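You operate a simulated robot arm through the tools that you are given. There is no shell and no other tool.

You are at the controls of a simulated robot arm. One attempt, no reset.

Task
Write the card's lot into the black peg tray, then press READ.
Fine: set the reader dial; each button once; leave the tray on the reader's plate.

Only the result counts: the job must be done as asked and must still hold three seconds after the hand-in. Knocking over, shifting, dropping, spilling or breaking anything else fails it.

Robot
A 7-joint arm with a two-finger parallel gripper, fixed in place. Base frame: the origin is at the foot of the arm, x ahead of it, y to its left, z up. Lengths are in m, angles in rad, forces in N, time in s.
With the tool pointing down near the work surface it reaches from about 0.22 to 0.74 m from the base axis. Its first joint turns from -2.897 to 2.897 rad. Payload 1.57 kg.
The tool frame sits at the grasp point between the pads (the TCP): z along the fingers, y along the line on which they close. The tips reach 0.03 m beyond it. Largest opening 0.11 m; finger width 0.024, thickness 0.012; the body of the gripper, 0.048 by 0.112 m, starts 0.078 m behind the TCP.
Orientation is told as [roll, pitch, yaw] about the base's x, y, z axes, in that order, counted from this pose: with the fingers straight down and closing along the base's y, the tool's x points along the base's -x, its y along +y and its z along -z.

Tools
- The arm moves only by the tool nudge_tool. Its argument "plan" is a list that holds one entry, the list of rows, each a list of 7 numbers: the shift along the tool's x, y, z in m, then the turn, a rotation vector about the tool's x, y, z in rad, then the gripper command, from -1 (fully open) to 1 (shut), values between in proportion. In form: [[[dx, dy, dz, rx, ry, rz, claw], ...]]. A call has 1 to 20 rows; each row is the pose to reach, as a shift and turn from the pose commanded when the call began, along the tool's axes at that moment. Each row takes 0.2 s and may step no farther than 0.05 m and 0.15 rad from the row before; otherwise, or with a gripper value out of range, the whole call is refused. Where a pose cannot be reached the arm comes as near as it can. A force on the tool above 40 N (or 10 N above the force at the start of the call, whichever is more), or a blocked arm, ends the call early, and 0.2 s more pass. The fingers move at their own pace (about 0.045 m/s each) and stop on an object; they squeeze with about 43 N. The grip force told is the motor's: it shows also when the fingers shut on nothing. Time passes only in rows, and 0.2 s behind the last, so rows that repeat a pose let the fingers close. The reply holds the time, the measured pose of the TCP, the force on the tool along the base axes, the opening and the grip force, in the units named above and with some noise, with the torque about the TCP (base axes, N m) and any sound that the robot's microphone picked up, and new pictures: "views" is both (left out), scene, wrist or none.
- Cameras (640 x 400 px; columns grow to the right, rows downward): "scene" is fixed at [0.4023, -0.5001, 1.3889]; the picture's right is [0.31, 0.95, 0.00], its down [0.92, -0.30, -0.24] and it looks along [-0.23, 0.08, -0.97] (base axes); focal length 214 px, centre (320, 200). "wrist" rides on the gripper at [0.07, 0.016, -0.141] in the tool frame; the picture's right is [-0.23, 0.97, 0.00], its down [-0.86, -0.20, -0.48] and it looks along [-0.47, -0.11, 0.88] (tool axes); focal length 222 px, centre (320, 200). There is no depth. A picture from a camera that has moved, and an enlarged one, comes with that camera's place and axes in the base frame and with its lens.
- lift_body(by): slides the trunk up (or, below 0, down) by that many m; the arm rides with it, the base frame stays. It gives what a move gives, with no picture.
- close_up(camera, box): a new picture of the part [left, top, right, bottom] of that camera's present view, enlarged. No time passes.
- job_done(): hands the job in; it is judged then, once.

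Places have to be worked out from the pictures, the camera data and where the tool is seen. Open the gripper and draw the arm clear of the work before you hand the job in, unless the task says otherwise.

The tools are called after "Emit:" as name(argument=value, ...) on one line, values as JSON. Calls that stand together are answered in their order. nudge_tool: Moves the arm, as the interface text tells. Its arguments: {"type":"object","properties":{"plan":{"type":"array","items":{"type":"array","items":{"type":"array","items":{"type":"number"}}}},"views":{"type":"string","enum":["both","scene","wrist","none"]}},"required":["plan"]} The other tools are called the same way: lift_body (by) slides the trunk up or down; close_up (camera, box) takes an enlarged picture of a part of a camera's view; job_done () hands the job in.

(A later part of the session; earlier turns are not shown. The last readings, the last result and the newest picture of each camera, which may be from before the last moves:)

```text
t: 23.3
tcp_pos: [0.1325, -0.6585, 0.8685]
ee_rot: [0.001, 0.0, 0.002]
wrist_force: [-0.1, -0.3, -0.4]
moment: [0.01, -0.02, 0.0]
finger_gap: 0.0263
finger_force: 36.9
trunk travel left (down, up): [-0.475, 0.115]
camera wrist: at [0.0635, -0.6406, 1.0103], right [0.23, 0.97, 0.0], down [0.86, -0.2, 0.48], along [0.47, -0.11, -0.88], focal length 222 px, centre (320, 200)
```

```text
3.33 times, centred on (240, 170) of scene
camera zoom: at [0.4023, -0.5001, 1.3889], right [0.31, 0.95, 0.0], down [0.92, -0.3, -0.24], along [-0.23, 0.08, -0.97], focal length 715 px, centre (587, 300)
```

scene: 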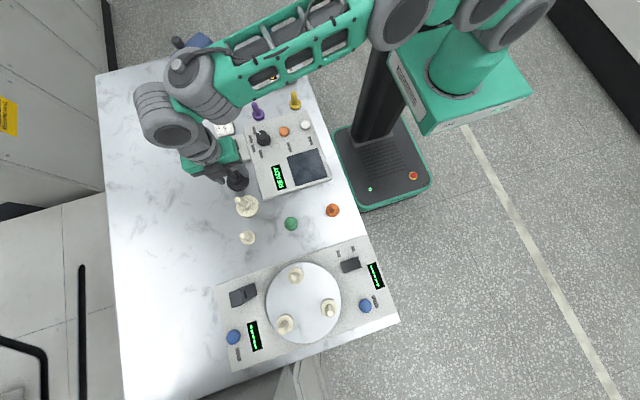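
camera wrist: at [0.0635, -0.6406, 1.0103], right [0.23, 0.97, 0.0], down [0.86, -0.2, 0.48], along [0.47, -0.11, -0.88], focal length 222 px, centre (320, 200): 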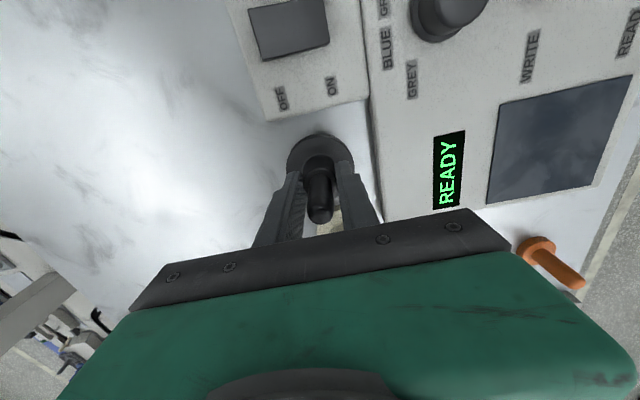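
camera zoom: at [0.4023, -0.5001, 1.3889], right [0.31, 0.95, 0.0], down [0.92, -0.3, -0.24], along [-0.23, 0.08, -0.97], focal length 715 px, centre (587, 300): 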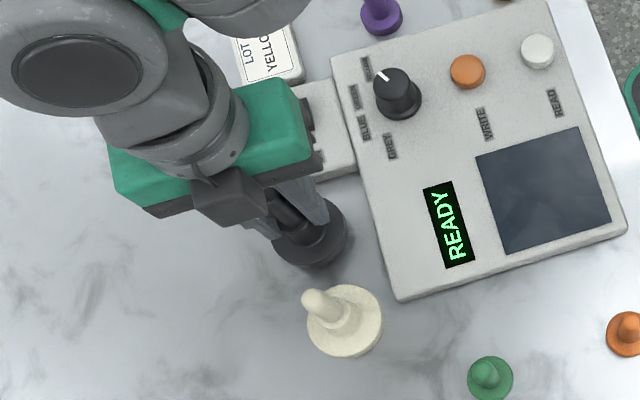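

The fingers hold the tray at its collar (gap 0.026) and the whole tray came up. I lift it a further 0.07 and carry it over to above the reader's plate (centre estimated (0.160,-0.457)).

Emit:
nudge_tool(plan=[[[0, 0, -0.03, 0, 0, 0, 1], [0, 0, -0.06, 0, 0, 0, 1], [0, 0, -0.07, 0, 0, 0, 1], [-0.004, 0.03, -0.07, 0, 0, 0, 1], [-0.008, 0.06, -0.07, 0, 0, 0, 1], [-0.012, 0.09, -0.07, 0, 0, 0, 1], [-0.016, 0.12, -0.07, 0, 0, 0, 1], [-0.02, 0.15, -0.07, 0, 0, 0, 1], [-0.024, 0.18, -0.07, 0, 0, 0, 1], [-0.028, 0.2015, -0.07, 0, 0, 0, 1], [-0.028, 0.2015, -0.07, 0, 0, 0, 1]]])

Emit:
close_up(camera="scene", box=[240, 90, 360, 220])

Emit:
close_up(camera="wrist", box=[230, 60, 410, 220])

```text
t: 25.7
tcp_pos: [0.1599, -0.4547, 0.939]
ee_rot: [-0.001, 0.0, -0.001]
wrist_force: [0.0, 1.0, 0.2]
moment: [-0.03, 0.01, 0.01]
finger_gap: 0.0
finger_force: 21.0
trunk travel left (down, up): [-0.475, 0.115]
camera wrist: at [0.0908, -0.4366, 1.0799], right [0.23, 0.97, 0.0], down [0.86, -0.2, 0.48], along [0.47, -0.11, -0.88], focal length 222 px, centre (320, 200)
```

scene: 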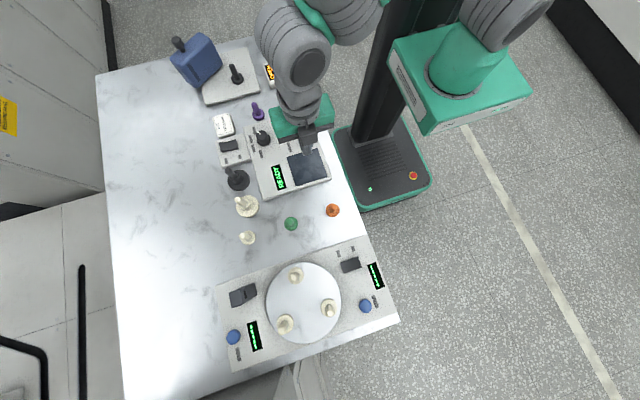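
wrist: 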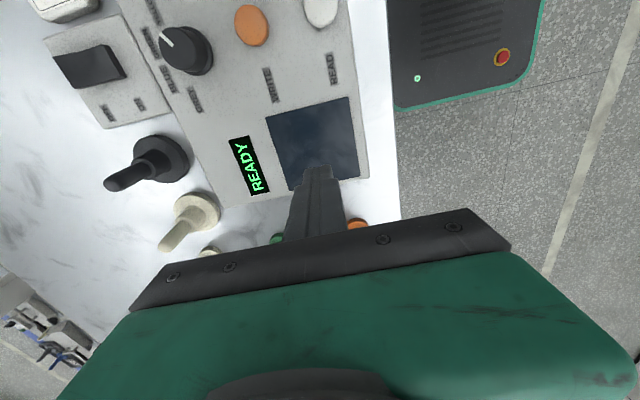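

```text
3.08 times, centred on (300, 155) of scene
camera zoom: at [0.4023, -0.5001, 1.3889], right [0.31, 0.95, 0.0], down [0.92, -0.3, -0.24], along [-0.23, 0.08, -0.97], focal length 660 px, centre (382, 338)
```

zoom: 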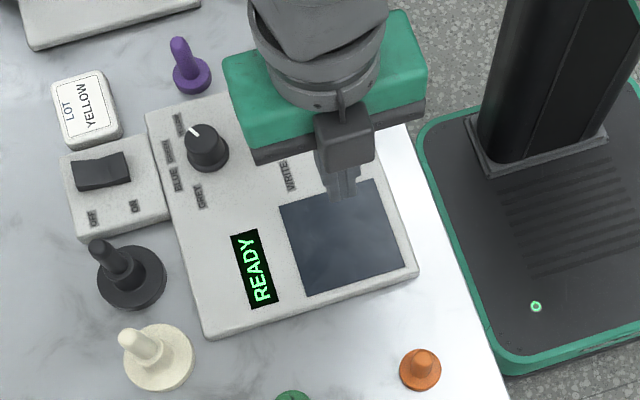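

```text
2.50 times, centred on (320, 140) of wrist
camera zoom: at [0.0908, -0.4366, 1.0799], right [0.23, 0.97, 0.0], down [0.86, -0.2, 0.48], along [0.47, -0.11, -0.88], focal length 555 px, centre (320, 350)
```

zoom: 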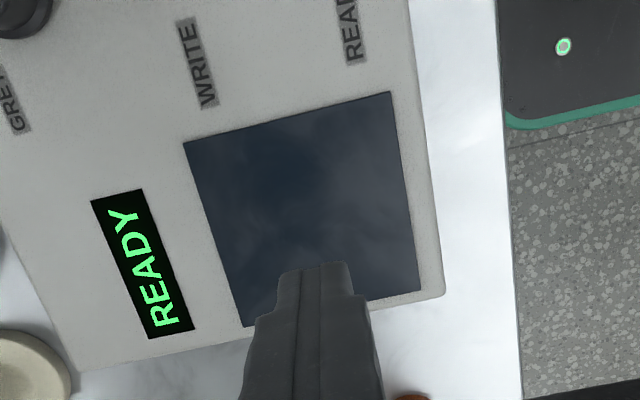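

The tray slipped out of the shallow collar grip right after lift-off and stands upright at its old place; my hand is empty. Re-analysis gives the collar spanning z 0.80–0.832 and axis x≈0.1365, so my tips only caught 5 mm of the collar edge; I go back above it, opening the fingers.

Emit:
nudge_tool(plan=[[[0, 0, -0.02, 0, 0, 0, 0.0], [0.004, -0.035, -0.025, 0, 0, 0, 0.0], [0.008, -0.075, -0.025, 0, 0, 0, 0.0], [0.012, -0.115, -0.025, 0, 0, 0, 0.0], [0.016, -0.155, -0.025, 0, 0, 0, 0.0], [0.02, -0.185, -0.025, 0, 0, 0, 0.0], [0.0235, -0.202, -0.025, 0, 0, 0, 0.0], [0.0235, -0.202, -0.025, 0, 0, 0, 0.0], [0.0235, -0.202, -0.025, 0, 0, 0, 0.0]]])

Emit:
close_up(camera="wrist", box=[250, 80, 410, 220])

Emit:
close_up(camera="scene", box=[215, 150, 275, 220])

```text
t: 27.7
tcp_pos: [0.1348, -0.659, 0.9654]
ee_rot: [0.001, 0.001, 0.002]
wrist_force: [1.3, 0.3, 0.1]
moment: [-0.04, -0.03, 0.04]
finger_gap: 0.0551
finger_force: 0.1
trunk travel left (down, up): [-0.475, 0.115]
camera wrist: at [0.0666, -0.6409, 1.1061], right [0.23, 0.97, 0.0], down [0.86, -0.2, 0.48], along [0.47, -0.11, -0.88], focal length 222 px, centre (320, 200)
```

scene: 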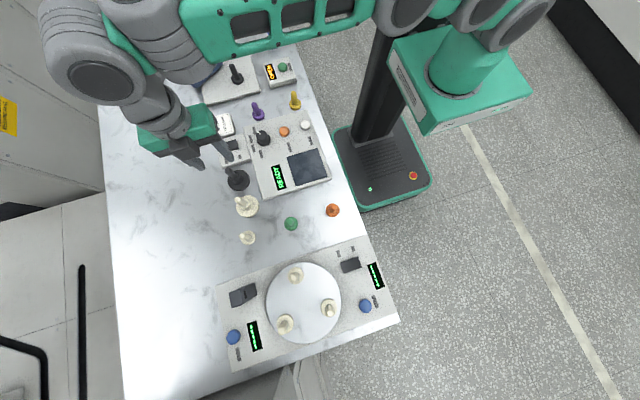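
wrist: 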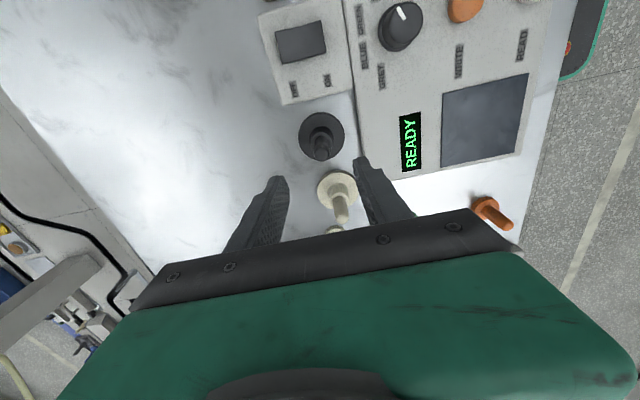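

```text
2.86 times, centred on (330, 150) of wrist
camera zoom: at [0.0666, -0.6409, 1.1061], right [0.23, 0.97, 0.0], down [0.86, -0.2, 0.48], along [0.47, -0.11, -0.88], focal length 635 px, centre (291, 343)
```

zoom: 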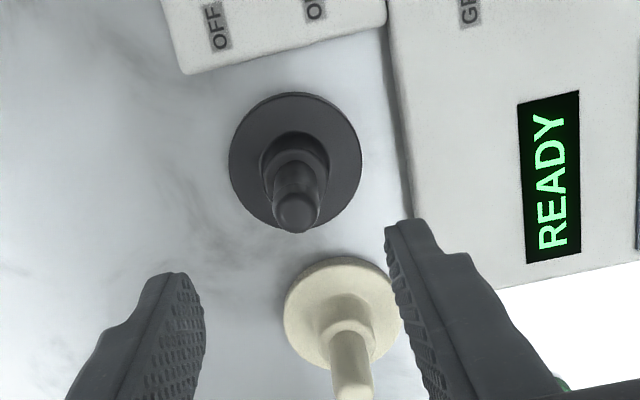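

```text
5.71 times, centred on (245, 185) of scene
camera zoom: at [0.4023, -0.5001, 1.3889], right [0.31, 0.95, 0.0], down [0.92, -0.3, -0.24], along [-0.23, 0.08, -0.97], focal length 1226 px, centre (749, 286)
```

zoom: 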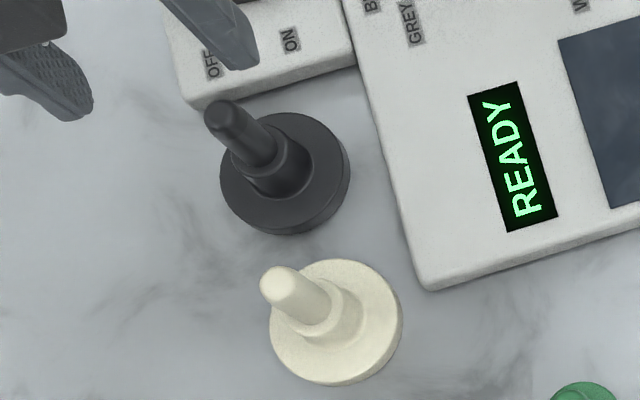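

The tray stands upright, axis about (0.134,-0.656). This time I descend to TCP z≈0.867, so the tips stay just above the collar (0.832) and the pads close on the shaft's full upper length.

Emit:
nudge_tool(plan=[[[0.001, 0.002, 0.03, 0, 0, 0, 0.1], [0.001, 0.002, 0.06, 0, 0, 0, 0.2], [0.001, 0.002, 0.085, 0, 0, 0, 0.2], [0.001, 0.002, 0.097, 0, 0, 0, 0.2], [0.001, 0.002, 0.097, 0, 0, 0, 0.2], [0.001, 0.002, 0.097, 0, 0, 0, 0.6], [0.001, 0.002, 0.097, 0, 0, 0, 1], [0.001, 0.002, 0.097, 0, 0, 0, 1], [0.001, 0.002, 0.097, 0, 0, 0, 1], [0.001, 0.002, 0.097, 0, 0, 0, 1]]], views="wrist")

Emit:
close_up(camera="wrist", box=[240, 80, 400, 220])

Emit:
close_up(camera="scene", box=[200, 150, 270, 220])

```text
t: 29.9
tcp_pos: [0.136, -0.6565, 0.8684]
ee_rot: [-0.001, 0.0, 0.002]
wrist_force: [-0.1, 0.1, 0.4]
moment: [-0.01, 0.01, 0.03]
finger_gap: 0.0262
finger_force: 37.5
trunk travel left (down, up): [-0.475, 0.115]
camera wrist: at [0.0662, -0.6389, 1.009], right [0.23, 0.97, 0.0], down [0.86, -0.2, 0.48], along [0.47, -0.11, -0.88], focal length 222 px, centre (320, 200)
```

wrist: 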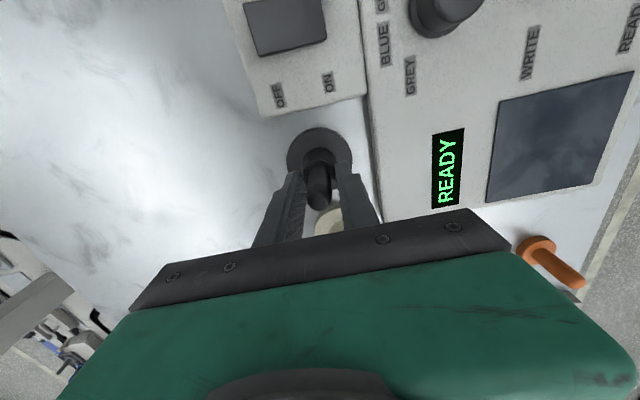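

```text
2.86 times, centred on (320, 150) of wrist
camera zoom: at [0.0662, -0.6389, 1.009], right [0.23, 0.97, 0.0], down [0.86, -0.2, 0.48], along [0.47, -0.11, -0.88], focal length 635 px, centre (320, 343)
```

zoom: 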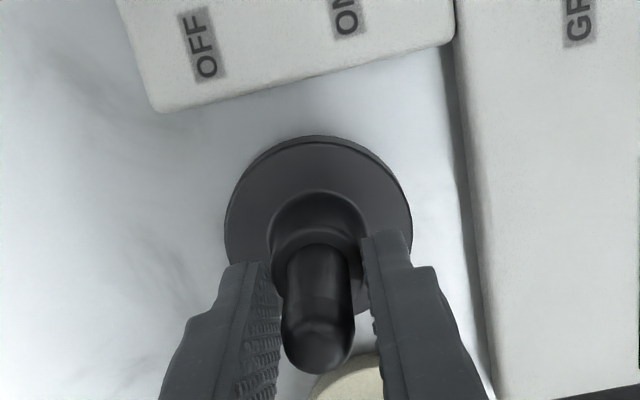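

```text
5.71 times, centred on (235, 185) of scene
camera zoom: at [0.4023, -0.5001, 1.3889], right [0.31, 0.95, 0.0], down [0.92, -0.3, -0.24], along [-0.23, 0.08, -0.97], focal length 1226 px, centre (806, 286)
```

zoom: 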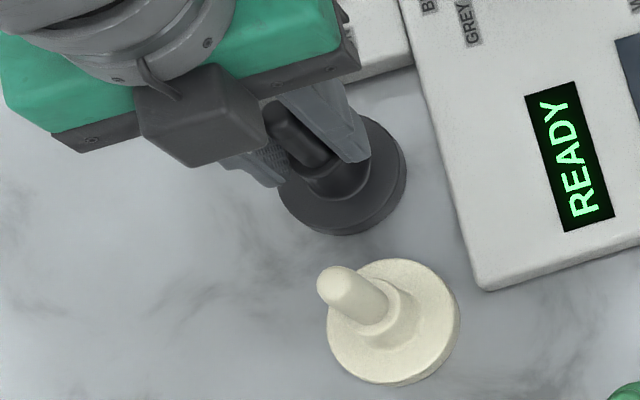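

The gap is again 0.026, so the collar reaches above the tips (0.838) — it is taller than I judged. I open, go 0.026 deeper so the pads cover most of the collar, and close again.

Emit:
nudge_tool(plan=[[[0, 0, 0, 0, 0, 0, 0.5], [0, 0, 0, 0, 0, 0, 0.2], [0, 0, 0, 0, 0, 0, 0.2], [0, 0, 0.013, 0, 0, 0, 0.2], [0, 0, 0.026, 0, 0, 0, 0.2], [0, 0, 0.026, 0, 0, 0, 0.2], [0, 0, 0.026, 0, 0, 0, 0.6], [0, 0, 0.026, 0, 0, 0, 1], [0, 0, 0.026, 0, 0, 0, 1], [0, 0, 0.026, 0, 0, 0, 1], [0, 0, 0.026, 0, 0, 0, 1]]], views="wrist")

Emit:
close_up(camera="wrist", box=[240, 80, 400, 220])

Emit:
close_up(camera="scene", box=[200, 150, 270, 220])

```text
t: 32.3
tcp_pos: [0.1369, -0.6559, 0.8421]
ee_rot: [-0.001, 0.001, 0.001]
wrist_force: [1.0, -1.1, 3.2]
moment: [-0.05, 0.02, -0.01]
finger_gap: 0.0267
finger_force: 38.0
trunk travel left (down, up): [-0.475, 0.115]
camera wrist: at [0.0668, -0.6381, 0.9831], right [0.23, 0.97, 0.0], down [0.86, -0.2, 0.48], along [0.47, -0.11, -0.88], focal length 222 px, centre (320, 200)
```

wrist: 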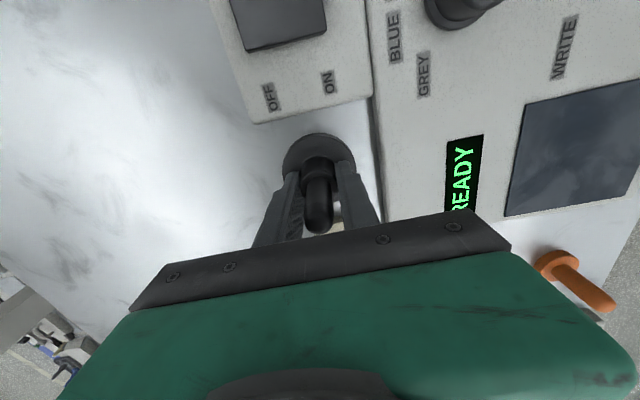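

```text
2.86 times, centred on (320, 150) of wrist
camera zoom: at [0.0668, -0.6381, 0.9831], right [0.23, 0.97, 0.0], down [0.86, -0.2, 0.48], along [0.47, -0.11, -0.88], focal length 635 px, centre (320, 343)
```

zoom: 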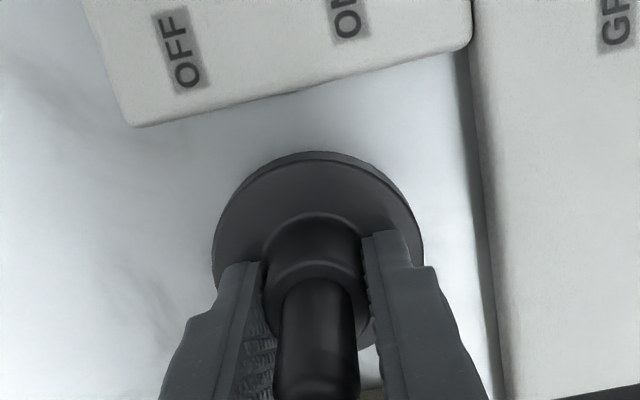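

```text
5.71 times, centred on (235, 185) of scene
camera zoom: at [0.4023, -0.5001, 1.3889], right [0.31, 0.95, 0.0], down [0.92, -0.3, -0.24], along [-0.23, 0.08, -0.97], focal length 1226 px, centre (806, 286)
```

zoom: 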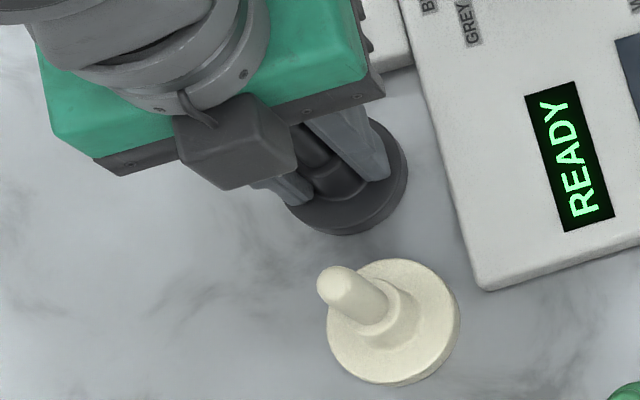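

Now the pads cover the collar well (gap 0.0267, tips near the disc). I lift slowly by 15 mm and check for slip.

Emit:
nudge_tool(plan=[[[0, 0, -0.003, 0, 0, 0, 1], [0, 0, -0.006, 0, 0, 0, 1], [0, 0, -0.009, 0, 0, 0, 1], [0, 0, -0.012, 0, 0, 0, 1], [0, 0, -0.015, 0, 0, 0, 1], [0, 0, -0.015, 0, 0, 0, 1], [0, 0, -0.015, 0, 0, 0, 1]]], views="wrist")

Emit:
close_up(camera="wrist", box=[240, 80, 400, 220])

Emit:
close_up(camera="scene", box=[200, 150, 270, 220])

```text
t: 33.9
tcp_pos: [0.1359, -0.6561, 0.8565]
ee_rot: [0.0, 0.0, 0.002]
wrist_force: [-0.2, -0.4, -0.4]
moment: [0.0, 0.01, -0.02]
finger_gap: 0.0266
finger_force: 37.4
trunk travel left (down, up): [-0.475, 0.115]
camera wrist: at [0.0667, -0.6386, 0.998], right [0.23, 0.97, 0.0], down [0.86, -0.2, 0.48], along [0.47, -0.11, -0.88], focal length 222 px, centre (320, 200)
```

wrist: 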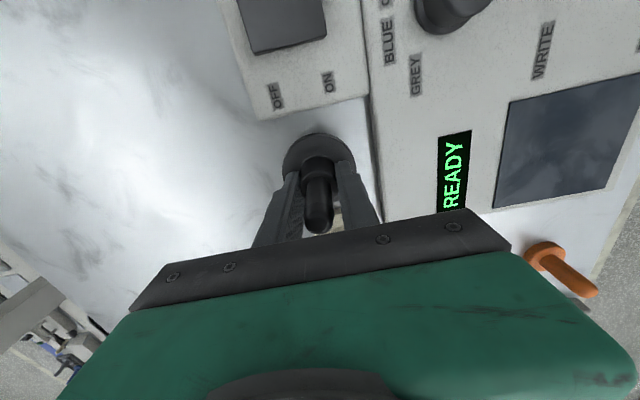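

```text
2.86 times, centred on (320, 150) of wrist
camera zoom: at [0.0667, -0.6386, 0.998], right [0.23, 0.97, 0.0], down [0.86, -0.2, 0.48], along [0.47, -0.11, -0.88], focal length 635 px, centre (320, 343)
```

zoom: 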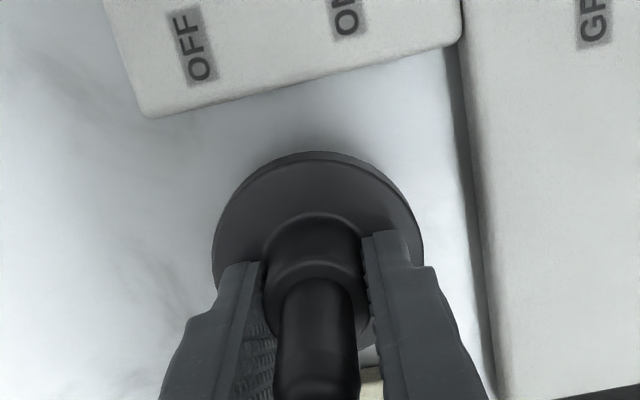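

```text
5.71 times, centred on (235, 185) of scene
camera zoom: at [0.4023, -0.5001, 1.3889], right [0.31, 0.95, 0.0], down [0.92, -0.3, -0.24], along [-0.23, 0.08, -0.97], focal length 1226 px, centre (806, 286)
```

zoom: 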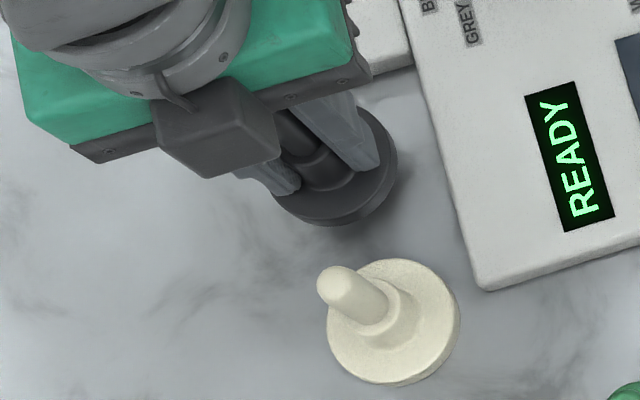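

The tray rose with the hand, no slip in the wrist view. I lift another 0.05 gently and check.

Emit:
nudge_tool(plan=[[[0, 0, -0.005, 0, 0, 0, 1], [0, 0, -0.01, 0, 0, 0, 1], [0, 0, -0.016, 0, 0, 0, 1], [0, 0, -0.022, 0, 0, 0, 1], [0, 0, -0.029, 0, 0, 0, 1], [0, 0, -0.036, 0, 0, 0, 1], [0, 0, -0.042, 0, 0, 0, 1], [0, 0, -0.047, 0, 0, 0, 1], [0, 0, -0.05, 0, 0, 0, 1], [0, 0, -0.05, 0, 0, 0, 1]]], views="wrist")

Emit:
close_up(camera="wrist", box=[240, 80, 400, 220])

```text
t: 36.1
tcp_pos: [0.136, -0.6569, 0.9069]
ee_rot: [0.0, 0.0, 0.001]
wrist_force: [-0.4, 0.0, 0.0]
moment: [0.0, 0.02, 0.03]
finger_gap: 0.0264
finger_force: 37.8
trunk travel left (down, up): [-0.475, 0.115]
camera wrist: at [0.0663, -0.6384, 1.0483], right [0.23, 0.97, 0.0], down [0.86, -0.2, 0.48], along [0.47, -0.11, -0.88], focal length 222 px, centre (320, 200)
```

wrist: 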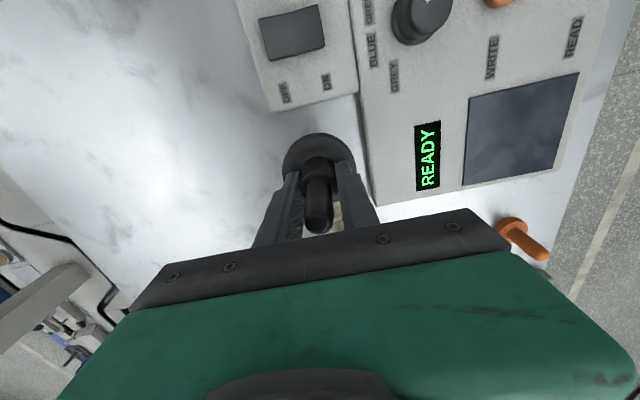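

```text
2.86 times, centred on (320, 150) of wrist
camera zoom: at [0.0663, -0.6384, 1.0483], right [0.23, 0.97, 0.0], down [0.86, -0.2, 0.48], along [0.47, -0.11, -0.88], focal length 635 px, centre (320, 343)
```

zoom: 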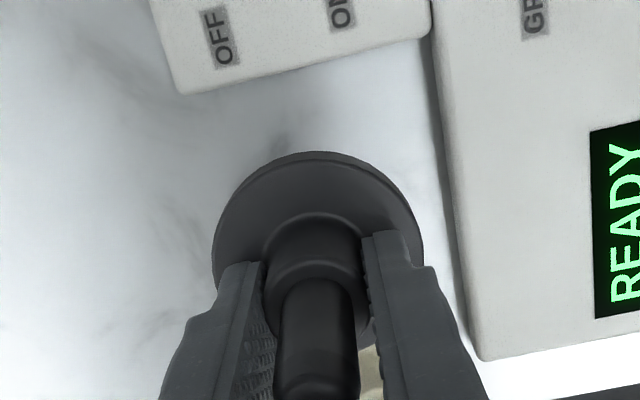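

Held firmly. I carry it over to the plate with gentle steps, 1 cm higher for clearance.

Emit:
nudge_tool(plan=[[[0, 0.005, -0.005, 0, 0, 0, 1], [-0.002, 0.015, -0.01, 0, 0, 0, 1], [-0.003, 0.03, -0.012, 0, 0, 0, 1], [-0.006, 0.05, -0.012, 0, 0, 0, 1], [-0.009, 0.07, -0.012, 0, 0, 0, 1], [-0.011, 0.09, -0.012, 0, 0, 0, 1], [-0.014, 0.11, -0.012, 0, 0, 0, 1], [-0.016, 0.13, -0.012, 0, 0, 0, 1], [-0.019, 0.15, -0.012, 0, 0, 0, 1], [-0.021, 0.17, -0.012, 0, 0, 0, 1], [-0.023, 0.185, -0.012, 0, 0, 0, 1], [-0.024, 0.195, -0.012, 0, 0, 0, 1], [-0.024, 0.2, -0.012, 0, 0, 0, 1], [-0.024, 0.2, -0.012, 0, 0, 0, 1]]])

Emit:
close_up(camera="scene", box=[240, 90, 360, 220])

Emit:
close_up(camera="wrist", box=[220, 60, 400, 220])

```text
t: 39.1
tcp_pos: [0.1597, -0.4561, 0.9201]
ee_rot: [0.0, 0.0, 0.002]
wrist_force: [0.4, 0.9, -0.7]
moment: [-0.04, 0.0, 0.02]
finger_gap: 0.0266
finger_force: 37.6
trunk travel left (down, up): [-0.475, 0.115]
camera wrist: at [0.09, -0.4379, 1.0609], right [0.23, 0.97, 0.0], down [0.86, -0.2, 0.48], along [0.47, -0.11, -0.88], focal length 222 px, centre (320, 200)
```

scene: 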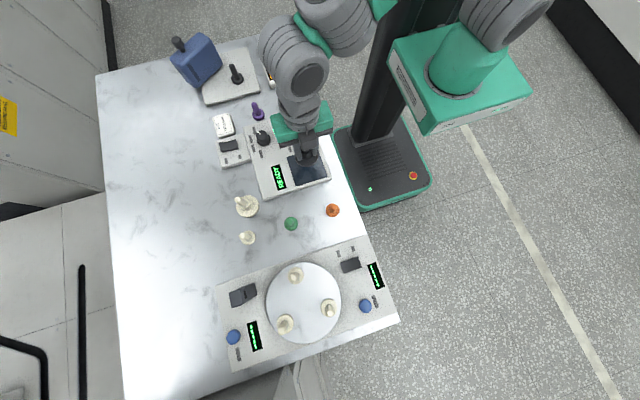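
wrist: 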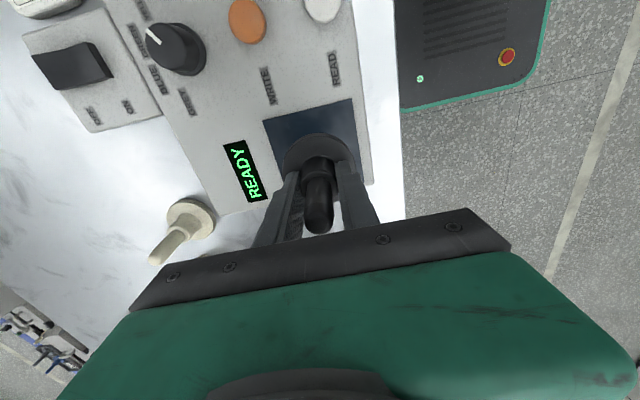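

```text
3.08 times, centred on (300, 155) of scene
camera zoom: at [0.4023, -0.5001, 1.3889], right [0.31, 0.95, 0.0], down [0.92, -0.3, -0.24], along [-0.23, 0.08, -0.97], focal length 660 px, centre (382, 338)
```

zoom: 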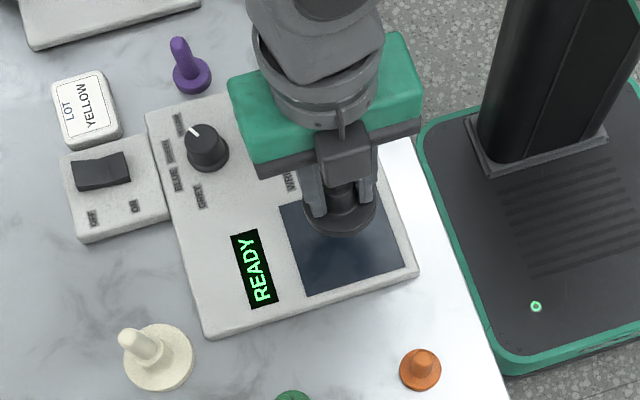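

```text
2.50 times, centred on (310, 140) of wrist
camera zoom: at [0.09, -0.4379, 1.0609], right [0.23, 0.97, 0.0], down [0.86, -0.2, 0.48], along [0.47, -0.11, -0.88], focal length 555 px, centre (345, 350)
```

zoom: 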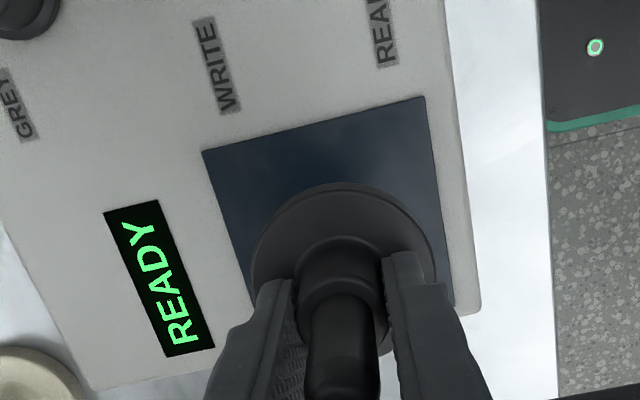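

The tray is centred over the plate (plate spans x 0.1125–0.208, y -0.504–-0.412). I expect contact near TCP z≈0.876; I lower to 0.884 first.

Emit:
nudge_tool(plan=[[[0, -0.001, 0.008, 0, 0, 0, 1], [0, -0.001, 0.016, 0, 0, 0, 1], [0, -0.001, 0.024, 0, 0, 0, 1], [0, -0.001, 0.03, 0, 0, 0, 1], [0, -0.001, 0.035, 0, 0, 0, 1], [0, -0.001, 0.035, 0, 0, 0, 1]]], views="scene")

Emit:
close_up(camera="scene", box=[270, 130, 350, 210])

Emit:
close_up(camera="wrist", box=[220, 60, 400, 220])

```text
t: 40.5
tcp_pos: [0.1599, -0.4573, 0.8828]
ee_rot: [0.0, -0.001, 0.003]
wrist_force: [0.0, -0.9, -0.6]
moment: [0.0, 0.02, 0.01]
finger_gap: 0.0266
finger_force: 36.9
trunk travel left (down, up): [-0.475, 0.115]
```

scene: 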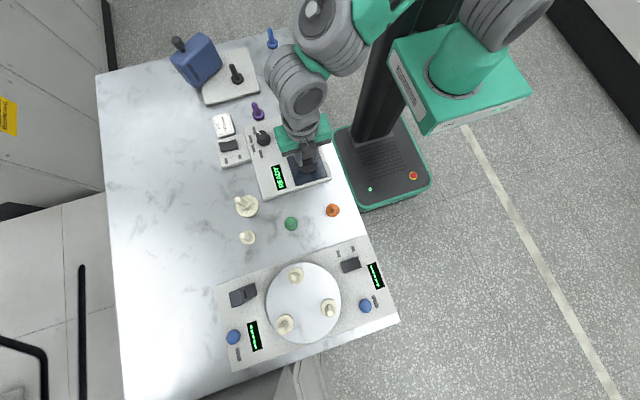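

```text
5.00 times, centred on (310, 170) of scene
camera zoom: at [0.4023, -0.5001, 1.3889], right [0.31, 0.95, 0.0], down [0.92, -0.3, -0.24], along [-0.23, 0.08, -0.97], focal length 1072 px, centre (370, 350)
```

zoom: 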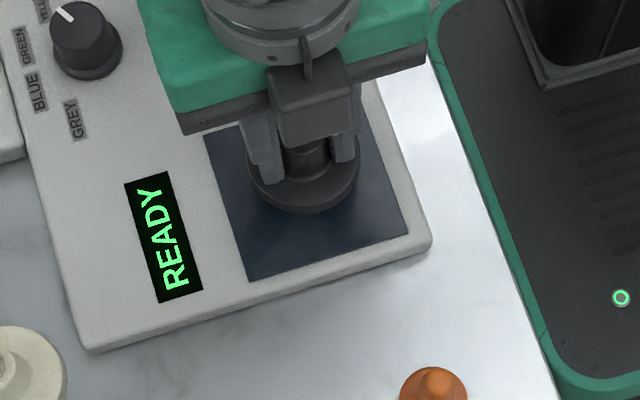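

```text
2.50 times, centred on (310, 140) of wrist
camera zoom: at [0.091, -0.4394, 1.0247], right [0.23, 0.97, 0.0], down [0.86, -0.2, 0.48], along [0.47, -0.11, -0.88], focal length 555 px, centre (345, 350)
```

zoom: 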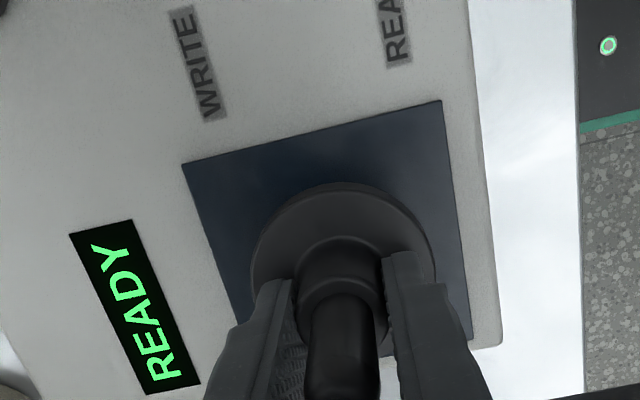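

Still free of the plate. I lower in 1 mm rows until contact force appears.

Emit:
nudge_tool(plan=[[[0, 0, 0.001, 0, 0, 0, 1], [0, 0, 0.002, 0, 0, 0, 1], [0, 0, 0.003, 0, 0, 0, 1], [0, 0, 0.004, 0, 0, 0, 1]]], views="none")

Emit:
nudge_tool(plan=[[[0, 0, 0.001, 0, 0, 0, 1], [0, 0, 0.002, 0, 0, 0, 1], [0, 0, 0.0025, 0, 0, 0, 1]]], views="wrist")

```text
t: 41.5
tcp_pos: [0.1609, -0.4583, 0.8803]
ee_rot: [-0.001, -0.001, 0.002]
wrist_force: [0.0, 0.7, -1.5]
moment: [0.01, -0.01, -0.01]
finger_gap: 0.0264
finger_force: 37.7
trunk travel left (down, up): [-0.475, 0.115]
```

```text
t: 42.3
tcp_pos: [0.1599, -0.457, 0.876]
ee_rot: [-0.001, 0.0, 0.002]
wrist_force: [-1.2, 0.3, 0.0]
moment: [0.03, -0.01, 0.02]
finger_gap: 0.0266
finger_force: 37.5
trunk travel left (down, up): [-0.475, 0.115]
camera wrist: at [0.0907, -0.439, 1.0186], right [0.23, 0.97, 0.0], down [0.86, -0.2, 0.48], along [0.47, -0.11, -0.88], focal length 222 px, centre (320, 200)
```

wrist: 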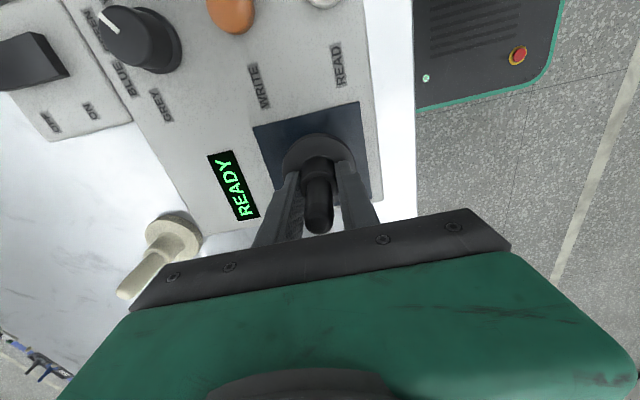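

No contact yet at TCP z≈0.877; I continue down in 1 mm rows.

Emit:
nudge_tool(plan=[[[0, 0, 0.001, 0, 0, 0, 1], [0, 0, 0.002, 0, 0, 0, 1], [0, 0, 0.003, 0, 0, 0, 1]]], views="none")

Emit:
nudge_tool(plan=[[[0, 0, 0.001, 0, 0, 0, 1], [0, 0, 0.002, 0, 0, 0, 1]]], views="none")

```text
t: 43.1
tcp_pos: [0.1594, -0.4567, 0.8741]
ee_rot: [0.0, 0.0, 0.002]
wrist_force: [-0.2, 0.3, -0.7]
moment: [-0.01, 0.0, -0.01]
finger_gap: 0.0267
finger_force: 37.5
trunk travel left (down, up): [-0.475, 0.115]
```

```text
t: 43.7
tcp_pos: [0.1608, -0.457, 0.8721]
ee_rot: [-0.001, 0.001, 0.0]
wrist_force: [-0.1, 0.3, -0.5]
moment: [0.06, -0.02, -0.01]
finger_gap: 0.0266
finger_force: 37.6
trunk travel left (down, up): [-0.475, 0.115]
```

Emit:
nudge_tool(plan=[[[0, 0, 0.001, 0, 0, 0, 1], [0, 0, 0.002, 0, 0, 0, 1]]], views="none")

Emit:
nudge_tool(plan=[[[0, 0, 0.001, 0, 0, 0, 1], [0, 0, 0.002, 0, 0, 0, 1]]], views="scene")

Emit:
close_up(camera="scene", box=[280, 140, 340, 190])

```text
t: 44.3
tcp_pos: [0.1601, -0.4583, 0.8704]
ee_rot: [0.0, 0.001, 0.001]
wrist_force: [0.4, 0.3, -1.5]
moment: [0.02, 0.02, 0.01]
finger_gap: 0.0263
finger_force: 37.4
trunk travel left (down, up): [-0.475, 0.115]
```

```text
t: 44.9
tcp_pos: [0.1587, -0.4586, 0.8677]
ee_rot: [-0.002, 0.002, 0.002]
wrist_force: [-0.6, -0.5, -0.6]
moment: [0.0, -0.01, -0.01]
finger_gap: 0.0264
finger_force: 37.1
trunk travel left (down, up): [-0.475, 0.115]
```

scene: 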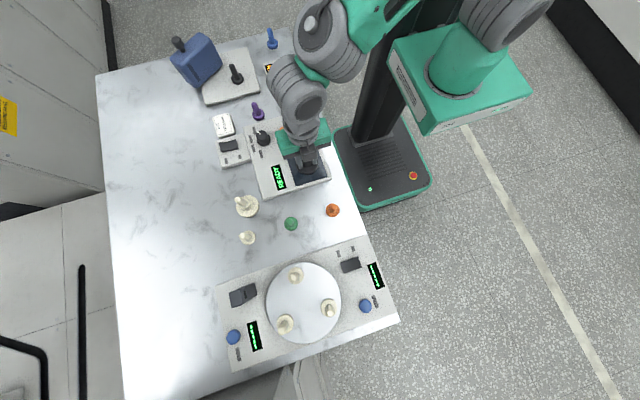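

```text
8.00 times, centred on (310, 165) of scene
camera zoom: at [0.4023, -0.5001, 1.3889], right [0.31, 0.95, 0.0], down [0.92, -0.3, -0.24], along [-0.23, 0.08, -0.97], focal length 1716 px, centre (400, 480)
```

zoom: 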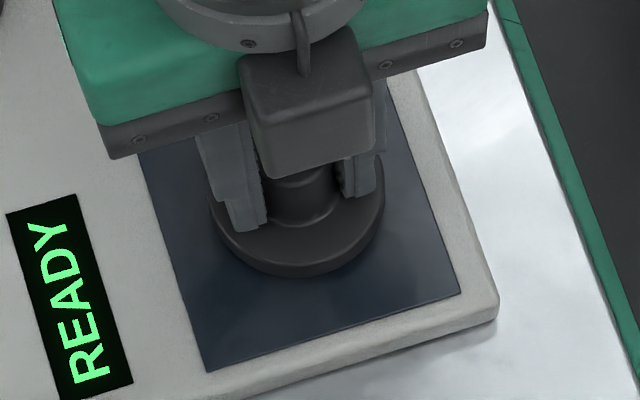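

Very close now but still no contact force; I continue down by 1 mm steps.

Emit:
nudge_tool(plan=[[[0, 0, 0.001, 0, 0, 0, 1], [0, 0, 0.0015, 0, 0, 0, 1]]], views="none")

Emit:
nudge_tool(plan=[[[0, 0, 0.001, 0, 0, 0, 1], [0, 0, 0.0015, 0, 0, 0, 1]]], views="none")

Emit:
nudge_tool(plan=[[[0, 0, 0.001, 0, 0, 0, 1], [0, 0, 0.0015, 0, 0, 0, 1]]], views="none")

```text
t: 45.5
tcp_pos: [0.1598, -0.4577, 0.8673]
ee_rot: [-0.001, 0.001, 0.001]
wrist_force: [0.8, -0.3, -0.5]
moment: [0.03, 0.0, -0.01]
finger_gap: 0.0267
finger_force: 37.7
trunk travel left (down, up): [-0.475, 0.115]
```

```text
t: 46.1
tcp_pos: [0.1601, -0.4593, 0.8655]
ee_rot: [0.001, 0.0, 0.002]
wrist_force: [-0.8, -0.4, -0.4]
moment: [-0.01, -0.02, 0.04]
finger_gap: 0.0265
finger_force: 37.3
trunk travel left (down, up): [-0.475, 0.115]
```

```text
t: 46.7
tcp_pos: [0.1609, -0.4571, 0.8642]
ee_rot: [0.001, 0.0, 0.002]
wrist_force: [-0.7, -0.5, -0.2]
moment: [0.01, -0.03, -0.01]
finger_gap: 0.0266
finger_force: 37.4
trunk travel left (down, up): [-0.475, 0.115]
```

Emit:
nudge_tool(plan=[[[0, 0, 0.001, 0, 0, 0, 1], [0, 0, 0.0015, 0, 0, 0, 1]]], views="none")

Emit:
nudge_tool(plan=[[[0, 0, 0.001, 0, 0, 0, 1], [0, 0, 0.0015, 0, 0, 0, 1]]], views="both")

Emit:
close_up(camera="scene", box=[280, 140, 340, 190])

```text
t: 47.3
tcp_pos: [0.1602, -0.4586, 0.8626]
ee_rot: [0.002, 0.001, 0.001]
wrist_force: [-1.1, 0.2, -1.6]
moment: [0.01, 0.0, -0.04]
finger_gap: 0.0265
finger_force: 37.4
trunk travel left (down, up): [-0.475, 0.115]
```

```text
t: 47.9
tcp_pos: [0.1599, -0.4579, 0.8618]
ee_rot: [-0.002, -0.001, 0.0]
wrist_force: [0.5, 1.7, 5.5]
moment: [0.14, 0.02, 0.0]
finger_gap: 0.0265
finger_force: 37.0
trunk travel left (down, up): [-0.475, 0.115]
camera wrist: at [0.0906, -0.4395, 1.0031], right [0.23, 0.97, 0.0], down [0.86, -0.2, 0.48], along [0.47, -0.11, -0.88], focal length 222 px, centre (320, 200)
```

scene: 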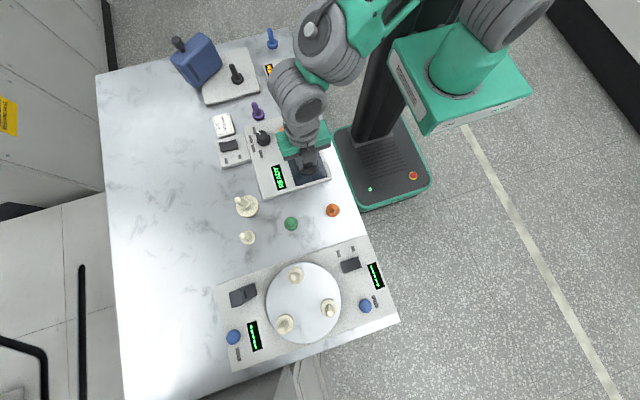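
wrist: 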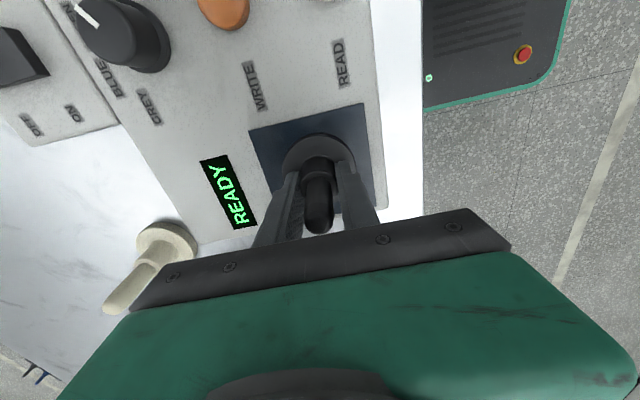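

```text
8.00 times, centred on (310, 165) of scene
camera zoom: at [0.4023, -0.5001, 1.3889], right [0.31, 0.95, 0.0], down [0.92, -0.3, -0.24], along [-0.23, 0.08, -0.97], focal length 1716 px, centre (400, 480)
```

zoom: 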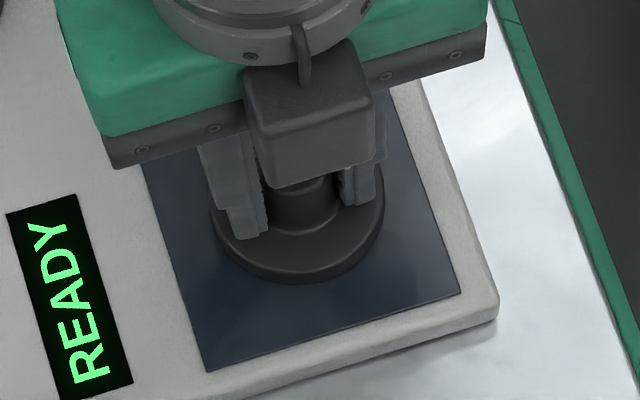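

Contact at 5.5 N: the tray rests on the plate, centred. I open the fingers and rise straight up.

Emit:
nudge_tool(plan=[[[0, 0, 0, 0, 0, 0, 0.5], [0, 0, 0, 0, 0, 0, 0.2], [0, 0, 0, 0, 0, 0, 0.1], [0, 0, -0.01, 0, 0, 0, 0.1], [0, 0, -0.03, 0, 0, 0, 0.1], [0, 0, -0.06, 0, 0, 0, 0.1], [0, 0, -0.09, 0, 0, 0, 0.1], [0, 0, -0.12, 0, 0, 0, 0.1], [0, 0, -0.12, 0, 0, 0, 0.1]]])

Emit:
close_up(camera="wrist", box=[200, 60, 400, 220])

Emit:
close_up(camera="scene", box=[240, 105, 340, 205])

```text
t: 49.9
tcp_pos: [0.1617, -0.4571, 0.9817]
ee_rot: [0.001, 0.0, 0.002]
wrist_force: [0.1, 0.0, 0.8]
moment: [-0.02, -0.01, 0.0]
finger_gap: 0.0493
finger_force: 0.0
trunk travel left (down, up): [-0.475, 0.115]
camera wrist: at [0.0916, -0.4394, 1.1228], right [0.23, 0.97, 0.0], down [0.86, -0.2, 0.48], along [0.47, -0.11, -0.88], focal length 222 px, centre (320, 200)
```

scene: 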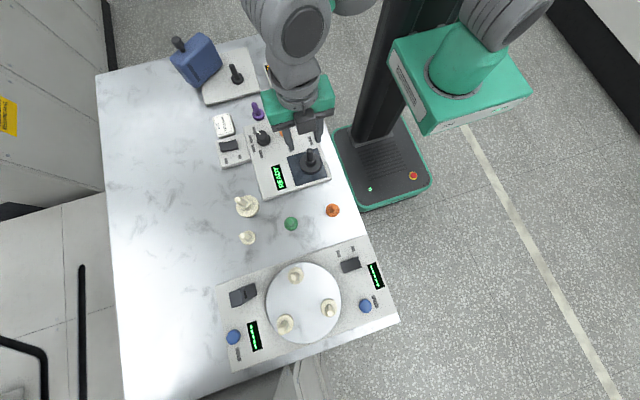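
wrist: 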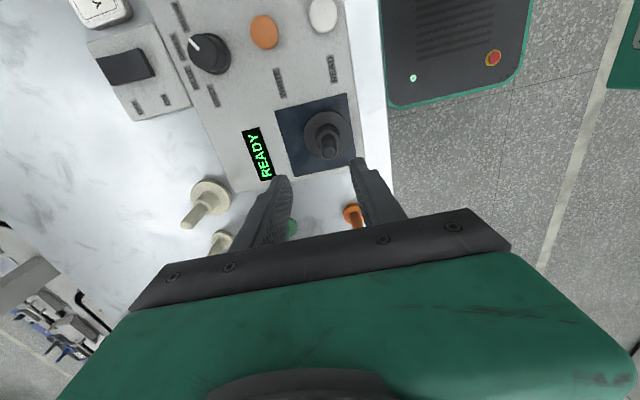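

```text
2.50 times, centred on (300, 140) of wrist
camera zoom: at [0.0916, -0.4394, 1.1228], right [0.23, 0.97, 0.0], down [0.86, -0.2, 0.48], along [0.47, -0.11, -0.88], focal length 555 px, centre (370, 350)
```

zoom: 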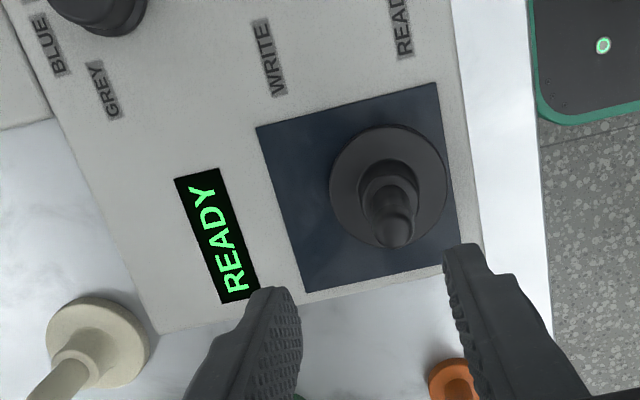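

```text
4.00 times, centred on (290, 155) of scene
camera zoom: at [0.4023, -0.5001, 1.3889], right [0.31, 0.95, 0.0], down [0.92, -0.3, -0.24], along [-0.23, 0.08, -0.97], focal length 858 px, centre (440, 380)
```

zoom: 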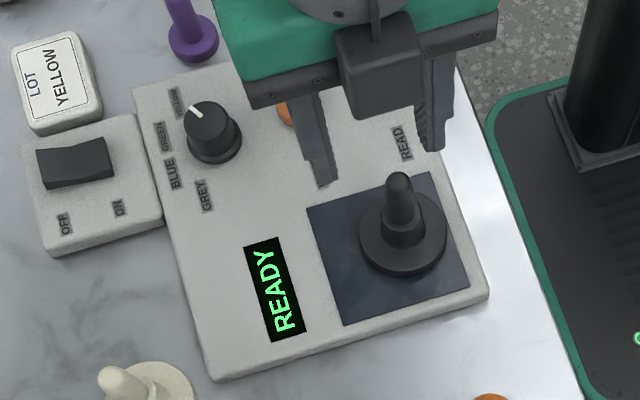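

The tray stands on the plate, but seems shifted toward +y after release. I zoom in to quantify the offset before pressing anything.

Emit:
close_up(camera="scene", box=[280, 140, 340, 190])

Emit:
close_up(camera="wrist", box=[260, 80, 370, 190])

```text
8.00 times, centred on (310, 165) of scene
camera zoom: at [0.4023, -0.5001, 1.3889], right [0.31, 0.95, 0.0], down [0.92, -0.3, -0.24], along [-0.23, 0.08, -0.97], focal length 1716 px, centre (400, 480)
```

zoom: 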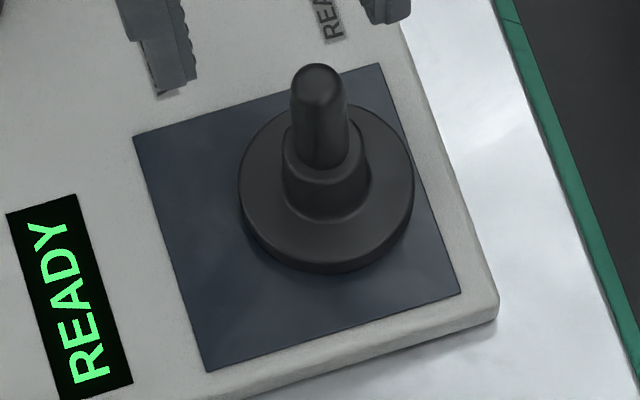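

```text
3.64 times, centred on (315, 135) of wrist
camera zoom: at [0.0916, -0.4394, 1.1228], right [0.23, 0.97, 0.0], down [0.86, -0.2, 0.48], along [0.47, -0.11, -0.88], focal length 808 px, centre (338, 436)
```

zoom: 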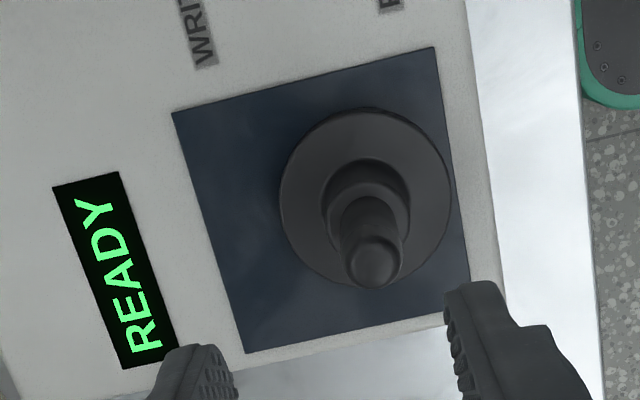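

In grip the disc was centred, but on release it was carried ~1 cm toward +y; it is still fully on the plate with ~5 mm margin. I re-centre it by a gentle low push: descend around it again with open fingers, then push the collar ~9 mm to -y with the +y finger.

Emit:
nudge_tool(plan=[[[0.003, 0.01, 0, 0, 0, 0, 0.0], [0.003, 0.011, 0.03, 0, 0, 0, 0.0], [0.003, 0.011, 0.06, 0, 0, 0, 0.0], [0.003, 0.011, 0.09, 0, 0, 0, 0.0], [0.003, 0.011, 0.105, 0, 0, 0, 0.0], [0.003, 0.011, 0.112, 0, 0, 0, 0.0], [0.003, 0.011, 0.112, 0, 0, 0, 0.0]]])

Emit:
close_up(camera="wrist", box=[240, 80, 400, 220])

Emit:
close_up(camera="scene", box=[280, 140, 340, 190])

```text
t: 51.5
tcp_pos: [0.1565, -0.4478, 0.868]
ee_rot: [0.001, 0.0, 0.003]
wrist_force: [-0.4, -0.1, 0.6]
moment: [-0.03, -0.02, 0.01]
finger_gap: 0.0549
finger_force: 0.1
trunk travel left (down, up): [-0.475, 0.115]
camera wrist: at [0.0873, -0.4291, 1.0091], right [0.23, 0.97, 0.0], down [0.86, -0.2, 0.48], along [0.47, -0.11, -0.88], focal length 222 px, centre (320, 200)
```

scene: 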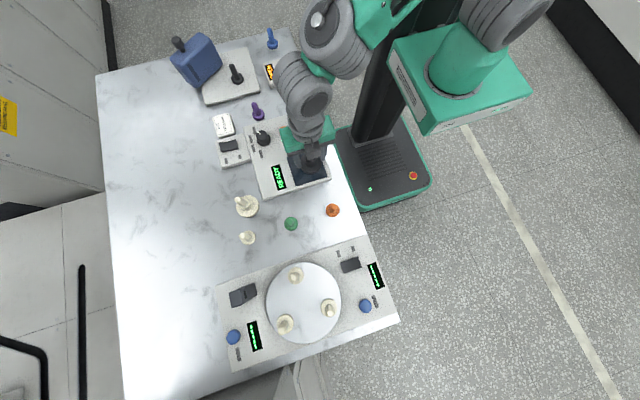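
wrist: 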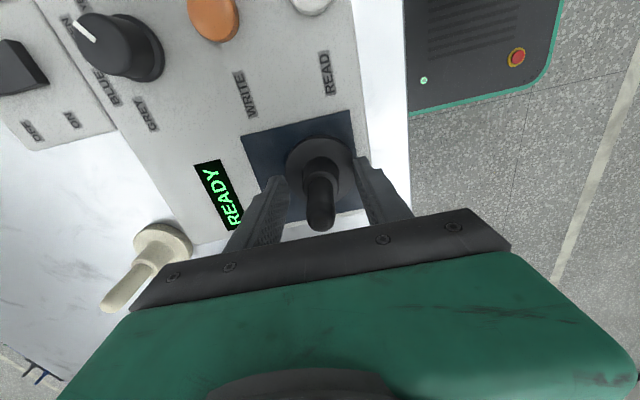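

```text
2.86 times, centred on (320, 150) of wrist
camera zoom: at [0.0873, -0.4291, 1.0091], right [0.23, 0.97, 0.0], down [0.86, -0.2, 0.48], along [0.47, -0.11, -0.88], focal length 635 px, centre (320, 343)
```

zoom: 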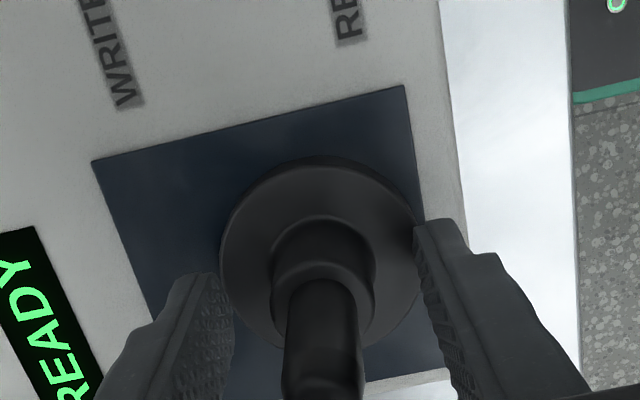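

```text
8.00 times, centred on (310, 165) of scene
camera zoom: at [0.4023, -0.5001, 1.3889], right [0.31, 0.95, 0.0], down [0.92, -0.3, -0.24], along [-0.23, 0.08, -0.97], focal length 1716 px, centre (400, 480)
```

zoom: 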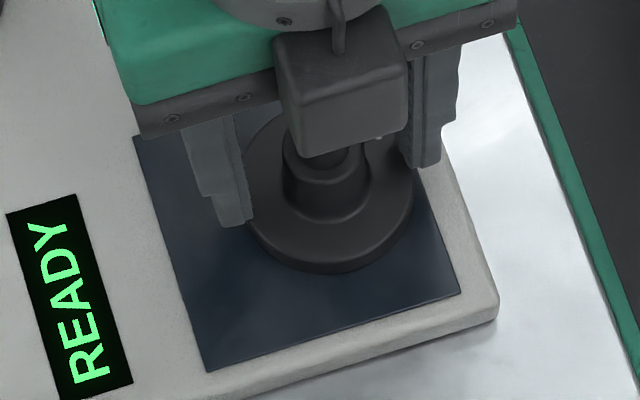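

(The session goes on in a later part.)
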